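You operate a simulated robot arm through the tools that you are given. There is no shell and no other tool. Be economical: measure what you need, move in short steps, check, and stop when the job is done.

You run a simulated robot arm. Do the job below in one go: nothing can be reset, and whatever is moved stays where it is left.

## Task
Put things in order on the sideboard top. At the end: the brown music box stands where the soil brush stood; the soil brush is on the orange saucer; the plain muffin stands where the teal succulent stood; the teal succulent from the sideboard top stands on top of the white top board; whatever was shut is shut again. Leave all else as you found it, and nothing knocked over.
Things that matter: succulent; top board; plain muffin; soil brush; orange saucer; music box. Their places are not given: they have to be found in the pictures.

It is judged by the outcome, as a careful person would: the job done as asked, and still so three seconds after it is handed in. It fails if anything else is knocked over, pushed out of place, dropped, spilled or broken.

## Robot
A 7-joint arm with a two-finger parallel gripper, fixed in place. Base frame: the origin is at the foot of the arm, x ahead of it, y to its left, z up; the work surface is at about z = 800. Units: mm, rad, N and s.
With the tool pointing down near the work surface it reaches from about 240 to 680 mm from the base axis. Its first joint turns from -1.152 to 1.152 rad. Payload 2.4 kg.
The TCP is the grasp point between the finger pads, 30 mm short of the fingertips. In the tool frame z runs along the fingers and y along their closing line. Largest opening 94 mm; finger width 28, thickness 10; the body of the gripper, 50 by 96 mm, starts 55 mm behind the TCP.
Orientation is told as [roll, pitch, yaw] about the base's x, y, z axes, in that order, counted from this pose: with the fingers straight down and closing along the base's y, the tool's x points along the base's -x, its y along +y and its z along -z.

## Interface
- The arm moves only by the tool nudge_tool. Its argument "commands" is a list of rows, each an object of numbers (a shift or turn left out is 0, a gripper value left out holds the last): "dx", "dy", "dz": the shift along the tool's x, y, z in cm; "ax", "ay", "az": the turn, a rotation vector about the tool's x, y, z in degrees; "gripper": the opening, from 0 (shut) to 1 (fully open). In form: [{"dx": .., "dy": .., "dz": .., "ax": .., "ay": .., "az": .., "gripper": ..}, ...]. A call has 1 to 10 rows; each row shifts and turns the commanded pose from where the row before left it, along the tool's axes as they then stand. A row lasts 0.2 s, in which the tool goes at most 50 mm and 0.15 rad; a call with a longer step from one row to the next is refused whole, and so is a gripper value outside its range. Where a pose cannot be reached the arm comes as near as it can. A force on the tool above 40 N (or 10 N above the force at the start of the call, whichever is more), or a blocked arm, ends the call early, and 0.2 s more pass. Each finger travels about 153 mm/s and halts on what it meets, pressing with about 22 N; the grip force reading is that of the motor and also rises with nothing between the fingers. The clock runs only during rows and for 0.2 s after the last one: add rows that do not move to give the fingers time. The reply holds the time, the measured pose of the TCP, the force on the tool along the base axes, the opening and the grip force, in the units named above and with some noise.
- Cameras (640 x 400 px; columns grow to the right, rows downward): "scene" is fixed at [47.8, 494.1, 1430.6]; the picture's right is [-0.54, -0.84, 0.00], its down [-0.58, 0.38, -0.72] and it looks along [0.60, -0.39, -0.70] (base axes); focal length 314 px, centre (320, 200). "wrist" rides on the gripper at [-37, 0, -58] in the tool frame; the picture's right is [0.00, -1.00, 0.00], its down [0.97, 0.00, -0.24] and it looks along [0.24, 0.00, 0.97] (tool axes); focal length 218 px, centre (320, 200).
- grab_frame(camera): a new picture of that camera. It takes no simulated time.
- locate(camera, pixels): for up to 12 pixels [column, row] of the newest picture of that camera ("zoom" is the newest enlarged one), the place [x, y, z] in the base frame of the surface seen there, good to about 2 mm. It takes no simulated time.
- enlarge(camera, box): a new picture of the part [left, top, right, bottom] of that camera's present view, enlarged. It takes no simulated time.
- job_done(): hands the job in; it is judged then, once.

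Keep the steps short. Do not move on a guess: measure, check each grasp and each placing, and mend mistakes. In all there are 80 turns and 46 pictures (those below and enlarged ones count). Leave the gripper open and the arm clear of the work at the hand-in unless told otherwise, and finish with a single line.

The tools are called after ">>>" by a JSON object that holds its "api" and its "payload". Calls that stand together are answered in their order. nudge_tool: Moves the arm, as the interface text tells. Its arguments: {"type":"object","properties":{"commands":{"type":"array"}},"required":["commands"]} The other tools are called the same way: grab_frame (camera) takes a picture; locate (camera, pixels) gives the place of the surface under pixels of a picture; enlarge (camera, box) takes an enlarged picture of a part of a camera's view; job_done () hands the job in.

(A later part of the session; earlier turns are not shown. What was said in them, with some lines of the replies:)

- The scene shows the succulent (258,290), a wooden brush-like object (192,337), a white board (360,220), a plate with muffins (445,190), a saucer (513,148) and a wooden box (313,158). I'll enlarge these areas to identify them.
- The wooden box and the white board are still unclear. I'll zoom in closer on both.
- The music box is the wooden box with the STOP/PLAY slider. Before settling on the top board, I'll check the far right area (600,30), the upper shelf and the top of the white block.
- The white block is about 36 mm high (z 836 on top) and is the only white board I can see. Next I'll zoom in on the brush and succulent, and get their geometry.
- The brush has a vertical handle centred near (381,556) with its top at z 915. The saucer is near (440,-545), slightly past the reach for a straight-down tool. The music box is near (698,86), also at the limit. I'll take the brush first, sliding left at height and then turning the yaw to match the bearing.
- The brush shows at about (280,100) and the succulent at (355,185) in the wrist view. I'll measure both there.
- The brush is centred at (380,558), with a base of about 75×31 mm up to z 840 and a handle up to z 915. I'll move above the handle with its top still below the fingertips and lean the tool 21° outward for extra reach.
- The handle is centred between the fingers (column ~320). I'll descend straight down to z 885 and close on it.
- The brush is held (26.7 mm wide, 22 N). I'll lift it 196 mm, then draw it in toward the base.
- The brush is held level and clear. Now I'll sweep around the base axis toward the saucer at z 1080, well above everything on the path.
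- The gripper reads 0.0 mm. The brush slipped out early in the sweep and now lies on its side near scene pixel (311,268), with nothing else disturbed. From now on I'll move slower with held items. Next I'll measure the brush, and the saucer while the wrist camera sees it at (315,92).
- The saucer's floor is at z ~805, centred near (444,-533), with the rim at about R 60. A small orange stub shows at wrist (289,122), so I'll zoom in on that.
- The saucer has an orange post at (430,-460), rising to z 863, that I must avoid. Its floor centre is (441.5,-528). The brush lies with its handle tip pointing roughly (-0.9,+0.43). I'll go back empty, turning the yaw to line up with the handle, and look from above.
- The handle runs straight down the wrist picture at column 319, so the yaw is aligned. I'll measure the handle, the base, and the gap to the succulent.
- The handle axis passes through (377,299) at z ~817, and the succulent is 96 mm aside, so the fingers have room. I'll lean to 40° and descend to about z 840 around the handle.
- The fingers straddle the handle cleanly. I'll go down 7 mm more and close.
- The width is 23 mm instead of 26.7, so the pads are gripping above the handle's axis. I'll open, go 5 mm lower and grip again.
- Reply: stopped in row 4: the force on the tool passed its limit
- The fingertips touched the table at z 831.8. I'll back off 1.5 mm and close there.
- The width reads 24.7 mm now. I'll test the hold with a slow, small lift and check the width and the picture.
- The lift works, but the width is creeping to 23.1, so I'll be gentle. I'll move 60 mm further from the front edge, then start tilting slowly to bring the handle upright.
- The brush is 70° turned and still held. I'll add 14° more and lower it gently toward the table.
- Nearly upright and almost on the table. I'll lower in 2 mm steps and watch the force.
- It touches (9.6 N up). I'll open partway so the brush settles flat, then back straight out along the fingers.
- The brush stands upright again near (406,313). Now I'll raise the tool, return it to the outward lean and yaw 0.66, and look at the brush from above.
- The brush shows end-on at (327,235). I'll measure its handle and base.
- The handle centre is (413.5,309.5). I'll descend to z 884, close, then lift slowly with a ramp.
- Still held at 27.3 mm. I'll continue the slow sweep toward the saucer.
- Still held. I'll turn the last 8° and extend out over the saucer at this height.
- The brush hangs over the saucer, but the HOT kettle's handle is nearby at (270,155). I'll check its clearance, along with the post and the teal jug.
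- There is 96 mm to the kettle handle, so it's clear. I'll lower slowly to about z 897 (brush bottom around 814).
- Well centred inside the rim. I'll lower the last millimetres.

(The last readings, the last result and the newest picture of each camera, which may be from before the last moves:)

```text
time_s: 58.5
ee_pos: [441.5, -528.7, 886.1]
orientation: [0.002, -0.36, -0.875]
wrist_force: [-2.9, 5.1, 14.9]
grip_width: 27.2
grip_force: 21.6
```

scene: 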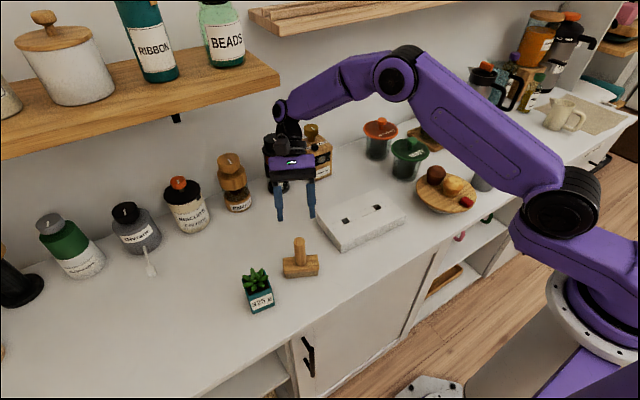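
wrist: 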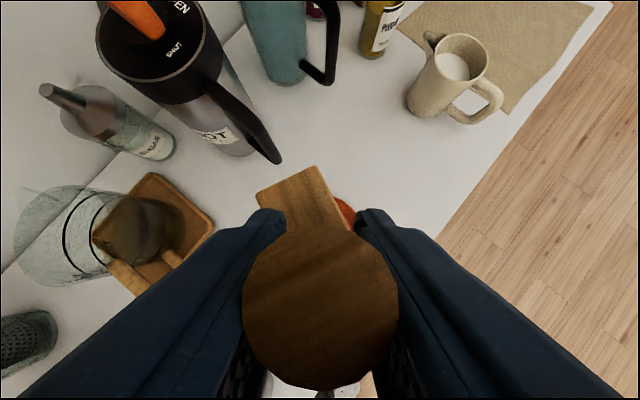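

Contact at 15 N. I'll open halfway and rise straight up.

>>> {"api": "nudge_tool", "payload": {"commands": [{"gripper": 0.5}, {}, {}, {"dx": -0.7, "dz": -1.87}, {"dx": -1.4, "dz": -3.75}, {"dx": -1.57, "dz": -4.2}, {"dx": -1.57, "dz": -4.2}, {"dx": -1.4, "dz": -3.75}, {}]}}

>>> {"api": "enlarge", "payload": {"camera": "scene", "box": [420, 70, 580, 210]}}

```text
time_s: 60.5
ee_pos: [442.3, -527.5, 1076.2]
orientation: [0.003, -0.356, -0.875]
wrist_force: [0.3, 0.3, 0.5]
grip_width: 47.2
grip_force: 0.0
```

```text
2.86 times, centred on (500, 140) of scene
```

zoom: 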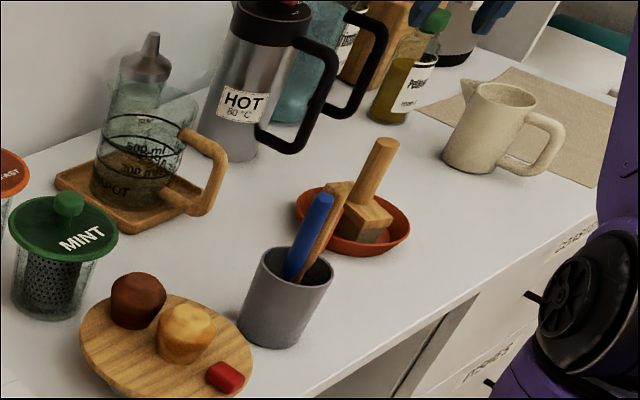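

The brush stands on the saucer. Next is the music box. I'll check the height of the right-hand shelf above it, then pull in and swing back with the gripper open.

>>> {"api": "nudge_tool", "payload": {"commands": [{"dx": 4.4, "dz": -1.64, "gripper": 1}, {"dx": 4.4, "dz": -1.64}, {"dx": 4.4, "dz": -1.64}, {"dx": 4.4, "dz": -1.64}]}}

>>> {"api": "nudge_tool", "payload": {"commands": [{"dx": 0.221, "dy": 4.86, "dz": -0.082, "ax": -1.94, "az": -5.22}, {"dx": 0.221, "dy": 4.86, "dz": -0.082, "ax": -1.94, "az": -5.22}, {"dx": 0.221, "dy": 4.86, "dz": -0.082, "ax": -1.94, "az": -5.22}, {"dx": 0.221, "dy": 4.86, "dz": -0.082, "ax": -1.94, "az": -5.22}, {"dx": 0.221, "dy": 4.86, "dz": -0.082, "ax": -1.94, "az": -5.22}, {"dx": 0.221, "dy": 4.86, "dz": -0.082, "ax": -1.94, "az": -5.22}, {"dx": 0.221, "dy": 4.86, "dz": -0.082, "ax": -1.94, "az": -5.22}, {"dx": 0.221, "dy": 4.86, "dz": -0.082, "ax": -1.94, "az": -5.22}, {"dx": 0.221, "dy": 4.86, "dz": -0.082, "ax": -1.94, "az": -5.22}, {}]}}

>>> {"api": "locate", "payload": {"camera": "scene", "pixels": [[270, 33], [350, 20], [420, 6], [305, 35]]}}

>>> {"api": "grab_frame", "payload": {"camera": "wrist"}}

```text
time_s: 61.5
ee_pos: [319.0, -384.8, 1074.2]
orientation: [0.001, -0.358, -0.873]
wrist_force: [0.6, 0.3, 0.3]
grip_width: 93.9
grip_force: 0.0
```

```text
time_s: 63.7
ee_pos: [502.7, 1.8, 1076.5]
orientation: [-0.001, -0.356, 0.0]
wrist_force: [-0.2, 1.0, 0.0]
grip_width: 93.8
grip_force: 0.1
```

```text
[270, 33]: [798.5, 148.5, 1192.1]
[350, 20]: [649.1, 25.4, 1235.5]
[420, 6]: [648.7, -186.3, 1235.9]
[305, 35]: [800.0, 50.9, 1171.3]
```

```text
13 pictures are left
```

wrist: 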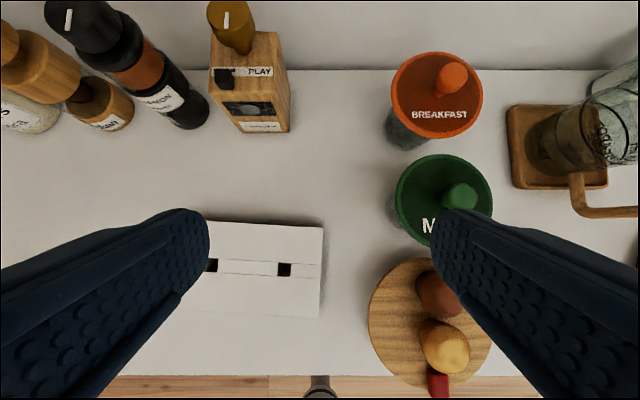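

The shelf is at z 1235 and out of the way. The music box is at (250,85); I'll measure its corners, the slider and the knob.

>>> {"api": "locate", "payload": {"camera": "wrist", "pixels": [[213, 93], [270, 93], [240, 130], [287, 129], [279, 45], [290, 100], [232, 20], [232, 40], [226, 78], [255, 60], [212, 70], [205, 110]]}}

```text
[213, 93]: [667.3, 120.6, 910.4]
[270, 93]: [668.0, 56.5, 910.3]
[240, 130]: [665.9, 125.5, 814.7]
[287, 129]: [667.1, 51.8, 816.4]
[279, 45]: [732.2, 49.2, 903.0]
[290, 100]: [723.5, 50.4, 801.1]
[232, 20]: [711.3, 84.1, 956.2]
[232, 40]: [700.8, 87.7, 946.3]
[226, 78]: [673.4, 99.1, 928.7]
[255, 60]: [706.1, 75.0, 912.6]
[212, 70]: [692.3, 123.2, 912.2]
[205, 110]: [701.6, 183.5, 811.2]
```

The box spans x 666–733 and y 50–125, with its top at z 911, the slider at (673,99) and the knob at (712,87). I'll lean to 60° so the fingers reach in from the front, and move to a standoff.

>>> {"api": "nudge_tool", "payload": {"commands": [{"ay": -7.92}, {"ay": -7.92}, {"ay": -7.92}, {"ay": -7.92}, {"ay": -7.92}, {"dx": 2.22, "dy": 2.13, "dz": 3.48}, {"dx": 2.22, "dy": 2.13, "dz": 3.48}, {"dx": 2.22, "dy": 2.13, "dz": 3.48}, {"dx": 2.22, "dy": 2.13, "dz": 3.48}, {}]}}

>>> {"api": "grab_frame", "payload": {"camera": "wrist"}}

```text
time_s: 65.9
ee_pos: [584.2, 89.8, 927.8]
orientation: [0.003, -1.049, 0.0]
wrist_force: [-0.4, 0.2, -0.6]
grip_width: 93.9
grip_force: 0.0
out of reach, approached as far as the arm can: row 5
```

```text
12 pictures are left
```

wrist: 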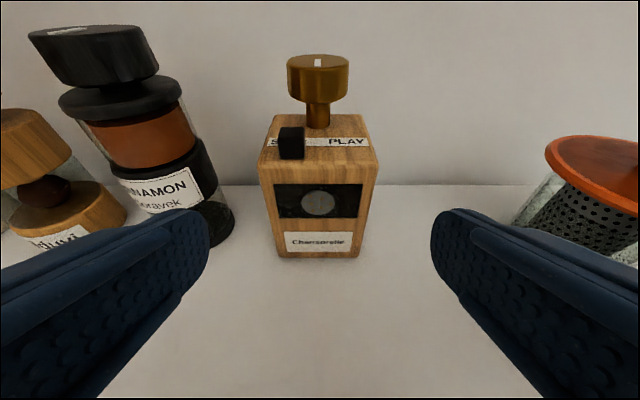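

The box sits centred between the fingers (column 319). I'll approach along the fingers to (676,87.5,868), keeping the camera clear of the slider.

>>> {"api": "nudge_tool", "payload": {"commands": [{"dx": 0.12, "dy": -0.05, "dz": 3.0}, {"dx": 0.12, "dy": -0.05, "dz": 3.0}, {"dx": 0.12, "dy": -0.05, "dz": 2.0}, {"dx": 0.12, "dy": -0.05, "dz": 1.5}, {"dx": 0.12, "dz": 1.44}, {}]}}

>>> {"api": "grab_frame", "payload": {"camera": "wrist"}}

```text
time_s: 67.3
ee_pos: [674.6, 84.7, 869.1]
orientation: [0.001, -1.047, 0.0]
wrist_force: [0.5, 0.6, -0.2]
grip_width: 94.0
grip_force: 0.2
```

```text
11 pictures are left
```

wrist: 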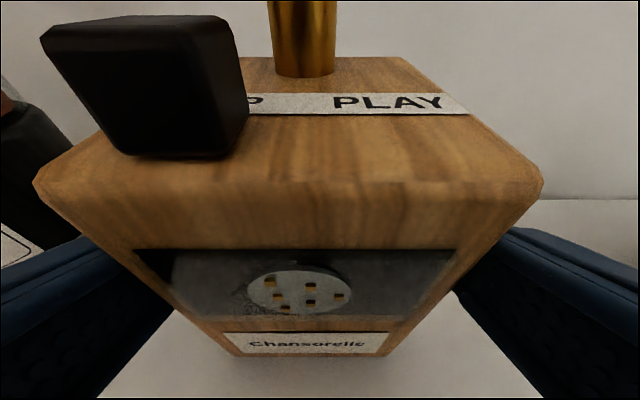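

The fingers are alongside the box, which sits slightly left (centre column 288). I'll shift 3 mm left and close.

>>> {"api": "nudge_tool", "payload": {"commands": [{"dy": 0.3}, {"gripper": 0}, {}, {}, {}]}}

```text
time_s: 68.5
ee_pos: [675.0, 88.5, 869.3]
orientation: [0.003, -1.047, 0.0]
wrist_force: [0.5, 1.9, 1.0]
grip_width: 84.4
grip_force: 21.8
```

Gripped at 84 mm. I'll test with a small slow lift and check.

>>> {"api": "nudge_tool", "payload": {"commands": [{}, {"dx": -0.17, "dz": -0.1}, {"dx": -0.43, "dz": -0.25}, {"dx": -0.6, "dz": -0.35}, {"dx": -0.6, "dz": -0.35}, {}]}}

>>> {"api": "grab_frame", "payload": {"camera": "scene"}}

```text
time_s: 69.9
ee_pos: [673.6, 88.8, 890.8]
orientation: [0.002, -1.047, -0.001]
wrist_force: [-1.3, -0.1, -4.6]
grip_width: 84.1
grip_force: 21.6
```

```text
10 pictures are left
```

scene: 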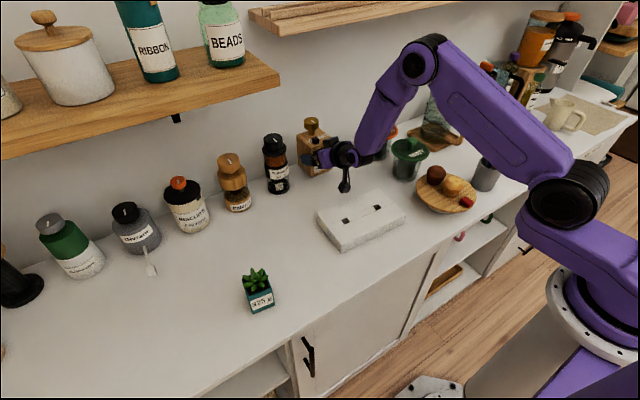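

The wrist force shows −4.6 N, so the box (~0.45 kg) is off the table. I'll raise it 11 cm slowly and draw it inward.

>>> {"api": "nudge_tool", "payload": {"commands": [{"dx": -0.87, "dz": -0.5}, {"dx": -1.73, "dz": -1.0}, {"dx": -2.16, "dz": -1.25}, {"dx": -2.16, "dz": -1.25}, {"dx": -1.73, "dz": -1.0}, {"dx": -0.87, "dz": -0.5}, {"dx": 0.5, "dz": -0.87}, {"dx": 1.0, "dz": -1.73}, {"dx": 1.25, "dz": -2.16}, {"dx": 0.75, "dz": -1.3}]}}

>>> {"api": "nudge_tool", "payload": {"commands": [{"dx": 0.5, "dz": -0.87}, {"dx": 1.0, "dz": -1.73}, {"dx": 1.25, "dz": -2.16}, {"dx": 1.25, "dz": -2.16}, {"dx": 1.25, "dz": -2.16}, {"dx": 1.25, "dz": -2.16}, {"dx": 1.0, "dz": -1.73}, {"dx": 0.5, "dz": -0.87}, {}]}}

```text
time_s: 72.1
ee_pos: [604.1, 88.3, 999.8]
orientation: [0.002, -1.049, 0.001]
wrist_force: [0.3, -0.3, -4.2]
grip_width: 84.4
grip_force: 22.6
```

```text
time_s: 74.1
ee_pos: [444.5, 87.6, 999.1]
orientation: [0.0, -1.047, -0.002]
wrist_force: [0.8, -0.1, -4.4]
grip_width: 84.4
grip_force: 21.5
out of reach, approached as far as the arm can: row 5
```

Held steadily. I'll now swing toward the brush's old spot in slow steps at this height; the box bottom (931) passes above the succulent (890).

>>> {"api": "nudge_tool", "payload": {"commands": [{"dy": 1.2, "ax": -1.72, "az": -1.0}, {"dy": 2.45, "ax": -3.45, "az": -1.99}, {"dy": 2.45, "ax": -3.45, "az": -1.99}, {"dy": 2.45, "ax": -3.45, "az": -1.99}, {"dy": 2.45, "ax": -3.45, "az": -1.99}, {"dy": 2.45, "ax": -3.45, "az": -1.99}, {"dy": 2.45, "ax": -3.45, "az": -1.99}, {"dy": 2.45, "ax": -3.45, "az": -1.99}, {"dy": 2.45, "ax": -3.45, "az": -1.99}, {"dy": 1.2, "ax": -1.72, "az": -1.0}]}}

>>> {"api": "nudge_tool", "payload": {"commands": [{"dy": 1.2, "ax": -1.72, "az": -1.0}, {"dy": 2.45, "ax": -3.45, "az": -1.99}, {"dy": 2.45, "ax": -3.45, "az": -1.99}, {"dy": 2.45, "ax": -3.45, "az": -1.99}, {"dy": 2.45, "ax": -3.45, "az": -1.99}, {"dy": 1.2, "ax": -1.72, "az": -1.0}, {}]}}

```text
time_s: 76.3
ee_pos: [384.3, 297.4, 1001.0]
orientation: [0.0, -1.047, 0.627]
wrist_force: [-0.4, 0.2, -4.8]
grip_width: 84.5
grip_force: 22.3
```

```text
time_s: 77.9
ee_pos: [300.5, 382.6, 1000.6]
orientation: [0.001, -1.048, 0.972]
wrist_force: [-0.3, -0.2, -4.3]
grip_width: 84.4
grip_force: 22.3
```

I'm positioned at bearing 0.97 with the box held. Before placing, I'll check where the front edge of the top is near the target, and extend outward meanwhile.

>>> {"api": "nudge_tool", "payload": {"commands": [{"dx": -0.59, "dy": 0.236, "dz": 1.02}, {"dx": -1.18, "dy": 0.471, "dz": 2.04}, {"dx": -1.18, "dy": 0.471, "dz": 2.04}, {"dx": -1.18, "dy": 0.471, "dz": 2.04}, {"dx": -1.18, "dy": 0.471, "dz": 2.04}, {"dx": -1.18, "dy": 0.471, "dz": 2.04}, {"dx": -1.18, "dy": 0.471, "dz": 2.04}, {"dx": -0.59, "dy": 0.236, "dz": 1.02}, {}]}}

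>>> {"api": "grab_frame", "payload": {"camera": "scene"}}

>>> {"api": "locate", "payload": {"camera": "scene", "pixels": [[240, 360], [250, 360], [246, 360], [285, 340], [278, 340], [150, 262], [152, 274], [220, 375], [213, 375], [180, 385]]}}

```text
time_s: 79.9
ee_pos: [365.8, 539.4, 1000.7]
orientation: [0.0, -1.047, 0.972]
wrist_force: [-0.1, 0.7, -4.1]
grip_width: 84.4
grip_force: 21.9
```

```text
9 pictures are left
```

scene: 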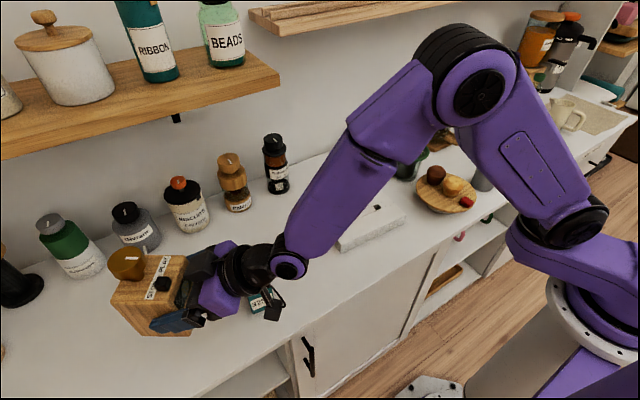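

```text
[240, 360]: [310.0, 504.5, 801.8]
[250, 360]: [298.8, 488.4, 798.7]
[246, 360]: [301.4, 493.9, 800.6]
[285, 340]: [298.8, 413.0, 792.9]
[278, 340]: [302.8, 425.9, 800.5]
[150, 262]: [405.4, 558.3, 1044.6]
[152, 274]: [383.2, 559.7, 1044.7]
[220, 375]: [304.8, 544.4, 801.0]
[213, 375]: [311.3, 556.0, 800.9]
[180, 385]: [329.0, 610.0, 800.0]
```

The front edge is at x≈299 and the box will reach about x 327, so it fits. The box is level. I'll lower it slowly to just above the surface.

>>> {"api": "nudge_tool", "payload": {"commands": [{"dx": 0.78, "dz": 0.45}, {"dx": 1.56, "dz": 0.9}, {"dx": 1.56, "dz": 0.9}, {"dx": 1.56, "dz": 0.9}, {"dx": 1.56, "dz": 0.9}, {"dx": 1.56, "dz": 0.9}, {"dx": 1.56, "dz": 0.9}, {"dx": 0.6, "dz": 0.35}, {}]}}

>>> {"api": "nudge_tool", "payload": {"commands": [{"dx": 0.22, "dz": 0.125}, {}]}}

>>> {"api": "nudge_tool", "payload": {"commands": [{"dx": 0.13, "dz": 0.075}, {}]}}

```text
time_s: 81.9
ee_pos: [366.2, 538.0, 875.6]
orientation: [-0.002, -1.05, 0.975]
wrist_force: [-0.7, -0.5, -4.9]
grip_width: 84.5
grip_force: 21.9
```

```text
time_s: 82.5
ee_pos: [364.2, 537.1, 875.4]
orientation: [0.001, -1.049, 0.974]
wrist_force: [0.1, 0.6, -3.9]
grip_width: 84.2
grip_force: 22.5
```

```text
time_s: 83.1
ee_pos: [365.3, 537.9, 873.0]
orientation: [0.001, -1.047, 0.973]
wrist_force: [-0.5, -0.7, -3.8]
grip_width: 84.5
grip_force: 21.9
```

>>> {"api": "nudge_tool", "payload": {"commands": [{"dx": 0.13, "dz": 0.075}, {}]}}

>>> {"api": "nudge_tool", "payload": {"commands": [{"dx": 0.13, "dz": 0.075}, {}]}}

```text
time_s: 83.7
ee_pos: [366.1, 538.3, 872.3]
orientation: [0.0, -1.049, 0.973]
wrist_force: [0.0, -0.3, -4.6]
grip_width: 84.6
grip_force: 22.2
```

```text
time_s: 84.3
ee_pos: [366.6, 538.3, 869.8]
orientation: [0.0, -1.048, 0.975]
wrist_force: [-0.5, 0.0, -4.6]
grip_width: 84.2
grip_force: 22.1
```

>>> {"api": "nudge_tool", "payload": {"commands": [{"dx": 0.13, "dz": 0.075}, {}]}}

>>> {"api": "nudge_tool", "payload": {"commands": [{"dx": 0.09, "dz": 0.05}, {}]}}

```text
time_s: 84.9
ee_pos: [366.4, 539.5, 869.7]
orientation: [0.0, -1.054, 0.971]
wrist_force: [-1.3, -3.1, 6.3]
grip_width: 84.4
grip_force: 21.4
```

```text
time_s: 85.5
ee_pos: [366.6, 538.2, 869.0]
orientation: [0.001, -1.054, 0.971]
wrist_force: [-3.1, -7.7, 22.3]
grip_width: 84.4
grip_force: 22.5
```

It rests on the surface (22 N). I'll open fully and back out straight along the fingers.

>>> {"api": "nudge_tool", "payload": {"commands": [{"gripper": 1}, {}, {}, {"dz": -1}, {"dz": -2}, {"dz": -3}, {"dz": -4}, {"dz": -4}, {}]}}

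>>> {"api": "grab_frame", "payload": {"camera": "scene"}}

```text
time_s: 87.5
ee_pos: [295.5, 437.2, 938.9]
orientation: [0.002, -1.049, 0.97]
wrist_force: [-0.1, -0.4, -0.7]
grip_width: 94.1
grip_force: 0.1
```

```text
8 pictures are left
```

scene: 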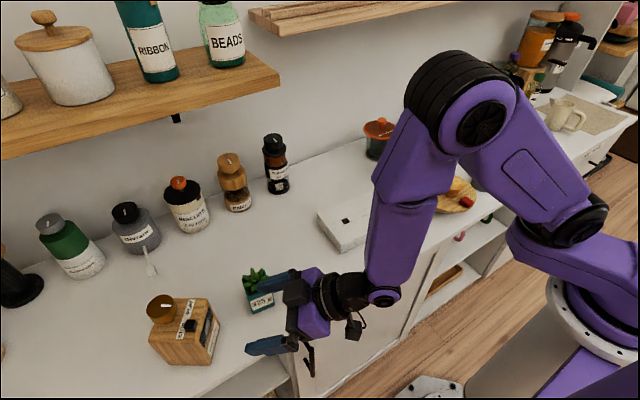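

The music box stands upright in the brush's old place. Next is the succulent. I'll raise, straighten the tool, turn to the pot's angle (yaw −0.15) and look from above.

>>> {"api": "nudge_tool", "payload": {"commands": [{"dx": -4.3, "dz": -2.5}, {"dx": -4.3, "dz": -2.5}, {"ay": 8.58}, {"ay": 8.58}, {"ay": 8.58}, {"ay": 8.58}, {"ay": 8.58}, {"ay": 8.58}, {"ay": 8.58}, {}]}}

>>> {"api": "nudge_tool", "payload": {"commands": [{"az": 8.55}, {"az": 8.55}, {"az": 8.55}, {"az": 8.55}, {"az": 8.55}, {"az": 8.55}, {"az": 8.55}, {"dx": -3.48, "dy": -1.81}, {"dx": -3.48, "dy": -1.81}, {"dx": -3.48, "dy": -1.81, "az": 4.1}]}}

>>> {"api": "grab_frame", "payload": {"camera": "wrist"}}

```text
time_s: 89.7
ee_pos: [297.0, 438.6, 1036.1]
orientation: [-0.001, 0.001, 0.971]
wrist_force: [-0.1, -0.2, -0.3]
grip_width: 94.3
grip_force: 0.2
```

```text
time_s: 91.9
ee_pos: [397.6, 374.1, 1037.1]
orientation: [0.0, 0.002, -0.144]
wrist_force: [-0.3, -0.5, -0.2]
grip_width: 93.9
grip_force: 0.1
```

```text
7 pictures are left
```

wrist: 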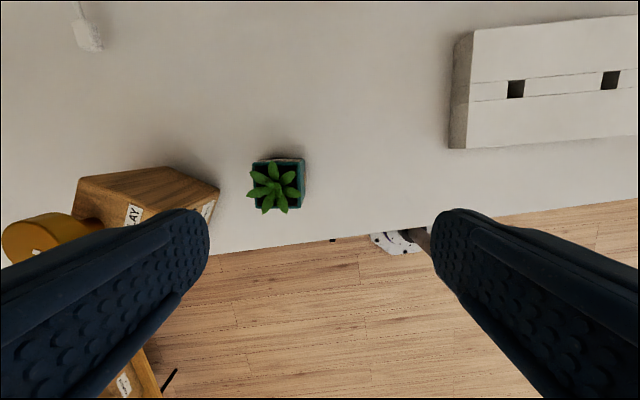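

The pot is lined up with the picture axes at (278,184). I'll measure the pot, the board and its slots.

>>> {"api": "locate", "payload": {"camera": "wrist", "pixels": [[255, 163], [302, 163], [302, 203], [254, 203], [272, 188], [253, 184], [303, 185], [475, 32], [468, 147], [564, 85], [636, 17], [508, 91]]}}

>>> {"api": "enlarge", "payload": {"camera": "wrist", "box": [225, 140, 335, 230]}}

>>> {"api": "locate", "payload": {"camera": "scene", "pixels": [[321, 213], [339, 242], [402, 212], [375, 192], [345, 218], [352, 226]]}}

```text
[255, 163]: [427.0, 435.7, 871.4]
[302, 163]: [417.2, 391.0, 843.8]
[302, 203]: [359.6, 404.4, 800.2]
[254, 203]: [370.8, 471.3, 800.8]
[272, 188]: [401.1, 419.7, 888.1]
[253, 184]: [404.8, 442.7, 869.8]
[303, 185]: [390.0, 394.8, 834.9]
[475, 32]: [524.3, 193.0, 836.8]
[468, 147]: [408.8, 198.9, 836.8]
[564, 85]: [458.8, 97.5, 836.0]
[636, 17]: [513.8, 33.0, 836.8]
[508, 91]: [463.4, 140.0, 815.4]
```

```text
4.44 times, centred on (280, 185) of wrist
```

zoom: 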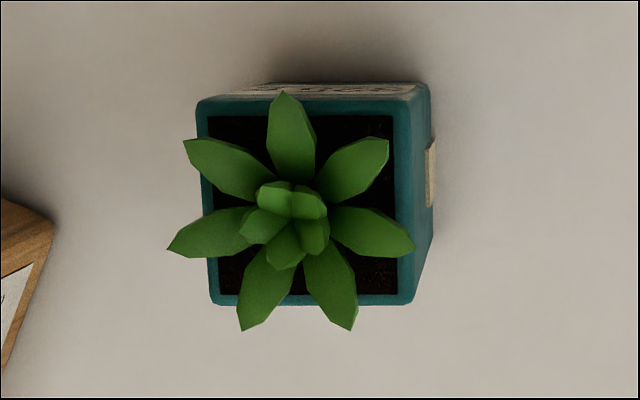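

```text
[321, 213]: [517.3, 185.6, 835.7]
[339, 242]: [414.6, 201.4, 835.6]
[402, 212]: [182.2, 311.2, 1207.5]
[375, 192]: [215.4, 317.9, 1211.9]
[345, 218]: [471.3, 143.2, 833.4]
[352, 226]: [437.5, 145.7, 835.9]
```

The pot rim is ~50 mm wide, centred at (401,418) with its top at z 870. The leaf tips overhang slightly, so I'll grip 10 mm past the centre, where the leaves stay inside the rim. The board centre between the slots is (459,98). I'll descend and grip.

>>> {"api": "nudge_tool", "payload": {"commands": [{"dx": -0.72, "dy": 4.39, "gripper": 0.8}, {"dz": 4.4}, {"dz": 4.4}, {"dz": 4.4}, {"dz": 3.5}, {"dz": 2.5}, {}, {"gripper": 0}, {}, {}]}}

>>> {"api": "nudge_tool", "payload": {"commands": [{}, {"dz": -0.5}, {"dz": -1}, {"dz": -1.5}, {"dz": -1.5}, {"dz": -1.0}, {}]}}

```text
time_s: 94.1
ee_pos: [410.6, 418.4, 843.6]
orientation: [-0.001, -0.001, -0.143]
wrist_force: [-0.3, -1.0, 0.2]
grip_width: 54.2
grip_force: 22.0
```

```text
time_s: 95.7
ee_pos: [412.0, 418.0, 899.2]
orientation: [0.0, -0.001, -0.143]
wrist_force: [0.3, -0.1, -3.1]
grip_width: 54.5
grip_force: 22.6
```

The succulent is held (−3.1 N). I'll lift further and carry it slowly to the board.

>>> {"api": "nudge_tool", "payload": {"commands": [{"dz": -1}, {"dz": -2}, {"dz": -2}, {"dx": -0.394, "dy": -1.19}, {"dx": -0.788, "dy": -2.385}, {"dx": -0.788, "dy": -2.385}, {"dx": -0.788, "dy": -2.385}, {"dx": -0.788, "dy": -2.385}, {"dx": -0.788, "dy": -2.385}, {"dx": -0.394, "dy": -1.19}]}}

>>> {"api": "nudge_tool", "payload": {"commands": [{"dx": -0.394, "dy": -1.19}, {"dx": -0.788, "dy": -2.385}, {"dx": -0.788, "dy": -2.385}, {"dx": -0.788, "dy": -2.385}, {"dx": -0.788, "dy": -2.385}, {"dx": -0.788, "dy": -2.385}, {"dx": -0.788, "dy": -2.385}, {"dx": -0.394, "dy": -1.19}, {}]}}

>>> {"api": "nudge_tool", "payload": {"commands": [{"dz": 1}, {"dz": 1.5}, {"dz": 1.5}, {"dz": 1.5}, {"dz": 0.6}, {}]}}

>>> {"api": "grab_frame", "payload": {"camera": "scene"}}

```text
time_s: 97.9
ee_pos: [437.8, 269.5, 950.0]
orientation: [0.001, 0.0, -0.142]
wrist_force: [0.1, -0.7, -3.5]
grip_width: 54.5
grip_force: 21.5
```

```text
time_s: 99.9
ee_pos: [465.9, 98.6, 951.3]
orientation: [0.001, -0.001, -0.145]
wrist_force: [-0.9, 0.0, -2.8]
grip_width: 54.6
grip_force: 21.8
```

```text
time_s: 101.3
ee_pos: [467.9, 95.5, 888.9]
orientation: [0.001, 0.001, -0.142]
wrist_force: [-0.2, 0.7, -2.8]
grip_width: 54.5
grip_force: 22.0
```

```text
5 pictures are left
```

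scene: 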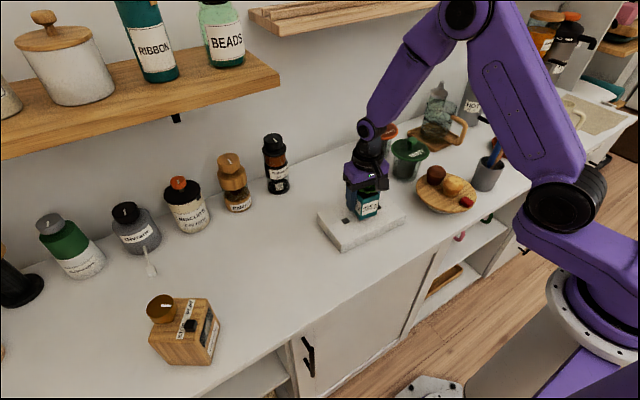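

It's above the middle of the board between the slots. I'll lower the last millimetres.

>>> {"api": "nudge_tool", "payload": {"commands": [{"dz": 0.3}, {"dz": 0.3}, {}]}}

>>> {"api": "nudge_tool", "payload": {"commands": [{"dz": 0.15}, {}]}}

>>> {"api": "nudge_tool", "payload": {"commands": [{"dz": 0.15}, {}]}}

```text
time_s: 102.1
ee_pos: [469.5, 96.5, 882.7]
orientation: [0.001, 0.0, -0.144]
wrist_force: [-0.1, 0.5, -3.9]
grip_width: 54.6
grip_force: 21.6
```

```text
time_s: 102.7
ee_pos: [467.3, 96.7, 880.7]
orientation: [0.0, 0.0, -0.143]
wrist_force: [0.7, 0.4, -3.3]
grip_width: 54.1
grip_force: 21.8
```

```text
time_s: 103.3
ee_pos: [467.3, 97.0, 879.8]
orientation: [0.001, -0.001, -0.144]
wrist_force: [0.2, 0.0, -3.8]
grip_width: 54.2
grip_force: 22.6
```

>>> {"api": "nudge_tool", "payload": {"commands": [{"dz": 0.13}, {}]}}

>>> {"api": "nudge_tool", "payload": {"commands": [{"dz": 0.1}, {}]}}

```text
time_s: 103.9
ee_pos: [468.1, 96.8, 878.7]
orientation: [0.0, -0.001, -0.143]
wrist_force: [-3.5, -0.4, 19.2]
grip_width: 54.2
grip_force: 22.5
```

```text
time_s: 104.5
ee_pos: [467.4, 97.4, 877.1]
orientation: [-0.001, -0.004, -0.144]
wrist_force: [1.2, -2.1, 20.0]
grip_width: 54.6
grip_force: 22.2
```

It's resting on the board (20 N). I'll open, rise straight up, then move to look over the muffin plate.

>>> {"api": "nudge_tool", "payload": {"commands": [{"gripper": 0.85}, {}, {}, {"dz": -1}, {"dz": -3}, {"dz": -4.5}, {"dz": -4.5}, {}]}}

>>> {"api": "nudge_tool", "payload": {"commands": [{"dx": 0.77, "dy": -4.46}, {"dx": 0.77, "dy": -4.46}, {"dx": 0.77, "dy": -4.46}, {"dx": 0.77, "dy": -4.46}, {"dx": 0.77, "dy": -4.46}, {"az": -8.2}, {}]}}

>>> {"api": "enlarge", "payload": {"camera": "wrist", "box": [180, 20, 500, 220]}}

```text
time_s: 106.3
ee_pos: [466.2, 97.2, 1006.7]
orientation: [0.001, -0.001, -0.144]
wrist_force: [0.9, 0.7, 0.2]
grip_width: 79.8
grip_force: 0.1
```

```text
time_s: 107.9
ee_pos: [396.6, -117.8, 1006.8]
orientation: [0.0, 0.0, 0.001]
wrist_force: [-0.1, 0.7, 0.5]
grip_width: 80.1
grip_force: 0.0
```

```text
2.00 times, centred on (340, 120) of wrist
```

zoom: 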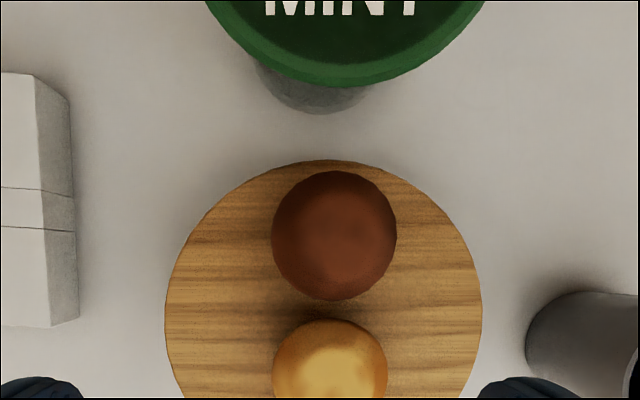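

The plain muffin is at zoom (330,372). I'll measure its edges, the chocolate muffin's near edge and the plate.

>>> {"api": "locate", "payload": {"camera": "zoom", "pixels": [[276, 372], [384, 372], [330, 324], [330, 350], [330, 372], [334, 296], [334, 240], [200, 340], [330, 390], [270, 385], [390, 385], [310, 310]]}}

>>> {"api": "locate", "payload": {"camera": "wrist", "pixels": [[345, 230], [345, 236], [345, 245], [330, 225], [360, 225]]}}

```text
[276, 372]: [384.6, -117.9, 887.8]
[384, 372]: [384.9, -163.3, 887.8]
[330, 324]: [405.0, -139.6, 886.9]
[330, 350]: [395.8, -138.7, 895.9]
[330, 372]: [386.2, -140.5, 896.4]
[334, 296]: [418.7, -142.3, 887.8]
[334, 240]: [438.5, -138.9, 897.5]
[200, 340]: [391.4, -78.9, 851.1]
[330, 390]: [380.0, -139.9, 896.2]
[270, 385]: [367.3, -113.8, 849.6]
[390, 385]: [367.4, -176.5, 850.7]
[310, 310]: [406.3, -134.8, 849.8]
```

```text
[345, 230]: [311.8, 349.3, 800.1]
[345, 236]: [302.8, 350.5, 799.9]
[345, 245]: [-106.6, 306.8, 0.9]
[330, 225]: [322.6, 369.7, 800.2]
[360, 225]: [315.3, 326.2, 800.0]
```

The muffin is centred at (382,-140.5), ~46 mm wide, from z 850 to 897. I'll grip it along y at z 885, with the tips just above the plate, then lift a little.

>>> {"api": "nudge_tool", "payload": {"commands": [{"dx": 1.46, "dy": -2.27}, {"dz": 4}, {"dz": 4}, {"dz": 2.5}, {"dz": 1.65}, {}, {"gripper": 0}, {}, {}]}}

>>> {"api": "nudge_tool", "payload": {"commands": [{"dz": -0.5}, {"dz": -1}, {"dz": -2}, {"dz": -2}, {"dz": -2}, {"dz": -1.5}, {"dz": -0.5}, {}]}}

>>> {"api": "grab_frame", "payload": {"camera": "scene"}}

```text
time_s: 109.9
ee_pos: [382.8, -140.8, 883.5]
orientation: [-0.002, 0.0, 0.001]
wrist_force: [0.2, -1.1, -1.2]
grip_width: 50.0
grip_force: 22.0
```

```text
time_s: 111.7
ee_pos: [383.6, -140.1, 981.0]
orientation: [0.001, 0.001, 0.0]
wrist_force: [0.4, -0.5, -0.1]
grip_width: 49.9
grip_force: 22.2
```

```text
3 pictures are left
```

scene: 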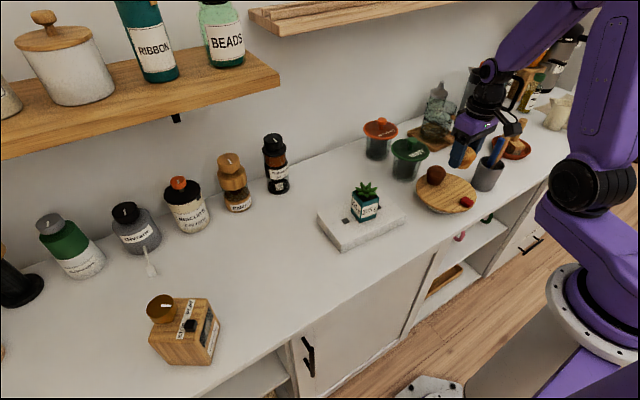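

The muffin is held (49.9 mm) and the succulent stands on the board. I'll carry the muffin slowly left along y at a safe height to the succulent's old spot (401,418).

>>> {"api": "nudge_tool", "payload": {"commands": [{"dz": -1.5}, {"dy": 1.2}, {"dy": 2.5}, {"dy": 2.5}, {"dy": 2.5}, {"dy": 2.5}, {"dy": 2.5}, {"dy": 2.5}, {"dy": 2.5}, {"dy": 1.2}]}}

>>> {"api": "nudge_tool", "payload": {"commands": [{"dy": 1.2}, {"dy": 2.5}, {"dy": 2.5}, {"dy": 2.5}, {"dy": 2.5}, {"dy": 2.5}, {"dy": 2.5}, {"dy": 2.5}, {"dy": 1.2}]}}

>>> {"api": "nudge_tool", "payload": {"commands": [{"dx": -0.25, "dy": 1.2}, {"dx": -0.25, "dy": 2.7}, {"dx": -0.25, "dy": 2.7}, {"dx": -0.25, "dy": 2.7}, {"dx": -0.25, "dy": 2.7}, {"dx": -0.25, "dy": 2.7}, {"dx": -0.25, "dy": 1.3}, {}]}}

```text
time_s: 113.9
ee_pos: [382.2, 58.7, 995.4]
orientation: [0.001, 0.0, 0.001]
wrist_force: [-1.2, 0.3, 0.1]
grip_width: 50.1
grip_force: 22.4
```

```text
time_s: 115.9
ee_pos: [384.5, 258.6, 996.6]
orientation: [0.001, 0.0, 0.001]
wrist_force: [-0.3, 0.4, 0.1]
grip_width: 50.0
grip_force: 22.4
```

```text
time_s: 117.7
ee_pos: [401.1, 417.5, 996.4]
orientation: [0.0, -0.001, -0.001]
wrist_force: [1.3, 0.0, -1.2]
grip_width: 50.0
grip_force: 21.7
```

Over the spot and still held. I'll lower to z 838, then in millimetres until it touches (expected near 834).

>>> {"api": "nudge_tool", "payload": {"commands": [{"dz": 1}, {"dz": 2}, {"dz": 2.2}, {"dz": 2.2}, {"dz": 2.2}, {"dz": 2.2}, {"dz": 2}, {"dz": 1.4}, {"dz": 0.6}, {}]}}

>>> {"api": "nudge_tool", "payload": {"commands": [{"dz": 0.2}, {}]}}

>>> {"api": "nudge_tool", "payload": {"commands": [{"dz": 0.15}, {}]}}

```text
time_s: 119.9
ee_pos: [401.3, 416.8, 838.6]
orientation: [-0.002, -0.002, 0.0]
wrist_force: [0.4, -0.1, -0.3]
grip_width: 50.0
grip_force: 22.0
```

```text
time_s: 120.5
ee_pos: [401.9, 417.0, 834.4]
orientation: [-0.001, 0.002, 0.0]
wrist_force: [-2.3, -0.8, 3.0]
grip_width: 49.9
grip_force: 22.5
```

```text
time_s: 121.1
ee_pos: [400.9, 416.9, 834.6]
orientation: [0.002, -0.002, 0.0]
wrist_force: [-4.0, -5.2, 24.6]
grip_width: 50.0
grip_force: 21.6
```

Contact at 25 N. I'll open moderately, rise straight up, pull the arm back, and take a picture.

>>> {"api": "nudge_tool", "payload": {"commands": [{"gripper": 0.75}, {}, {}, {"dz": -1}, {"dz": -2.5}, {"dz": -4}, {"dz": -4.5}, {"dz": -4.5}, {"dz": -4}]}}

>>> {"api": "nudge_tool", "payload": {"commands": [{"dx": 1, "dy": -4.5, "gripper": 1}, {"dx": 1, "dy": -4.5}, {"dx": 1, "dy": -4.5}, {"dx": 1, "dy": -4.5}, {"dx": 1, "dy": -4.5}, {"dx": 1, "dy": -4.5}, {"dx": 1, "dy": -4.5}, {}]}}

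>>> {"api": "grab_frame", "payload": {"camera": "scene"}}

```text
time_s: 123.1
ee_pos: [400.5, 416.5, 1040.0]
orientation: [0.0, 0.002, 0.0]
wrist_force: [0.6, 0.1, 0.1]
grip_width: 70.6
grip_force: 0.1
```

```text
time_s: 124.9
ee_pos: [332.9, 100.6, 1037.0]
orientation: [-0.001, 0.001, 0.001]
wrist_force: [-0.1, 1.1, 0.5]
grip_width: 93.7
grip_force: 0.1
```

```text
2 pictures are left
```

scene: 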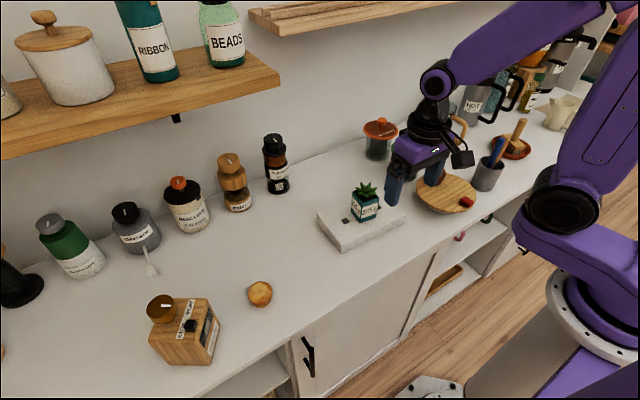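

Everything is in place. One close look will confirm that the muffin and music box stand properly.

>>> {"api": "enlarge", "payload": {"camera": "scene", "box": [130, 240, 320, 380]}}

>>> {"api": "enlarge", "payload": {"camera": "scene", "box": [310, 90, 560, 260]}}

>>> {"api": "locate", "payload": {"camera": "scene", "pixels": [[260, 290], [255, 300], [185, 318], [520, 122]]}}

```text
2.86 times, centred on (225, 310) of scene
```

zoom: 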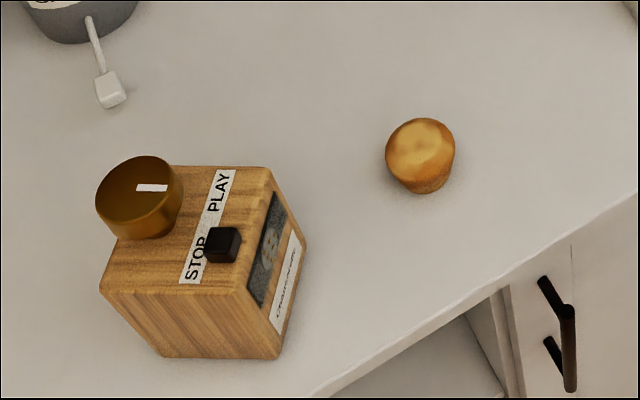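

```text
2.35 times, centred on (435, 175) of scene
```

zoom: 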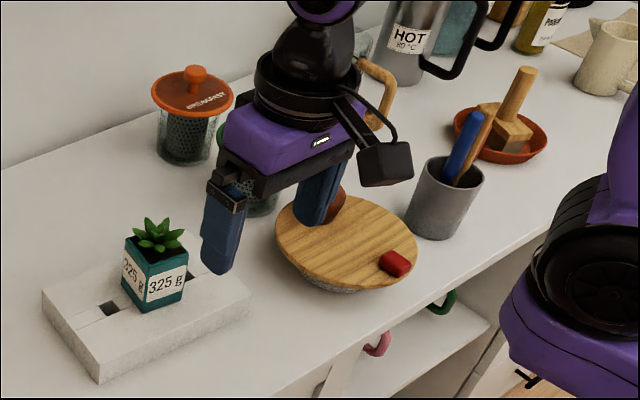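

```text
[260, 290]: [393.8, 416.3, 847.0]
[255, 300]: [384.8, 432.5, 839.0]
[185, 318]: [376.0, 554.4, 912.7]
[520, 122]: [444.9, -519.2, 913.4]
```

Everything stands upright where it was asked for, the gripper is open and the arm is clear. I'm handing it in.

>>> {"api": "job_done", "payload": {}}

```text
The job is handed in.
```

The four items are upright in the places you asked for, nothing was opened, and nothing else looked disturbed in the pictures, but I dropped the soil brush once on the sideboard top on its way to the saucer and stood it up again.
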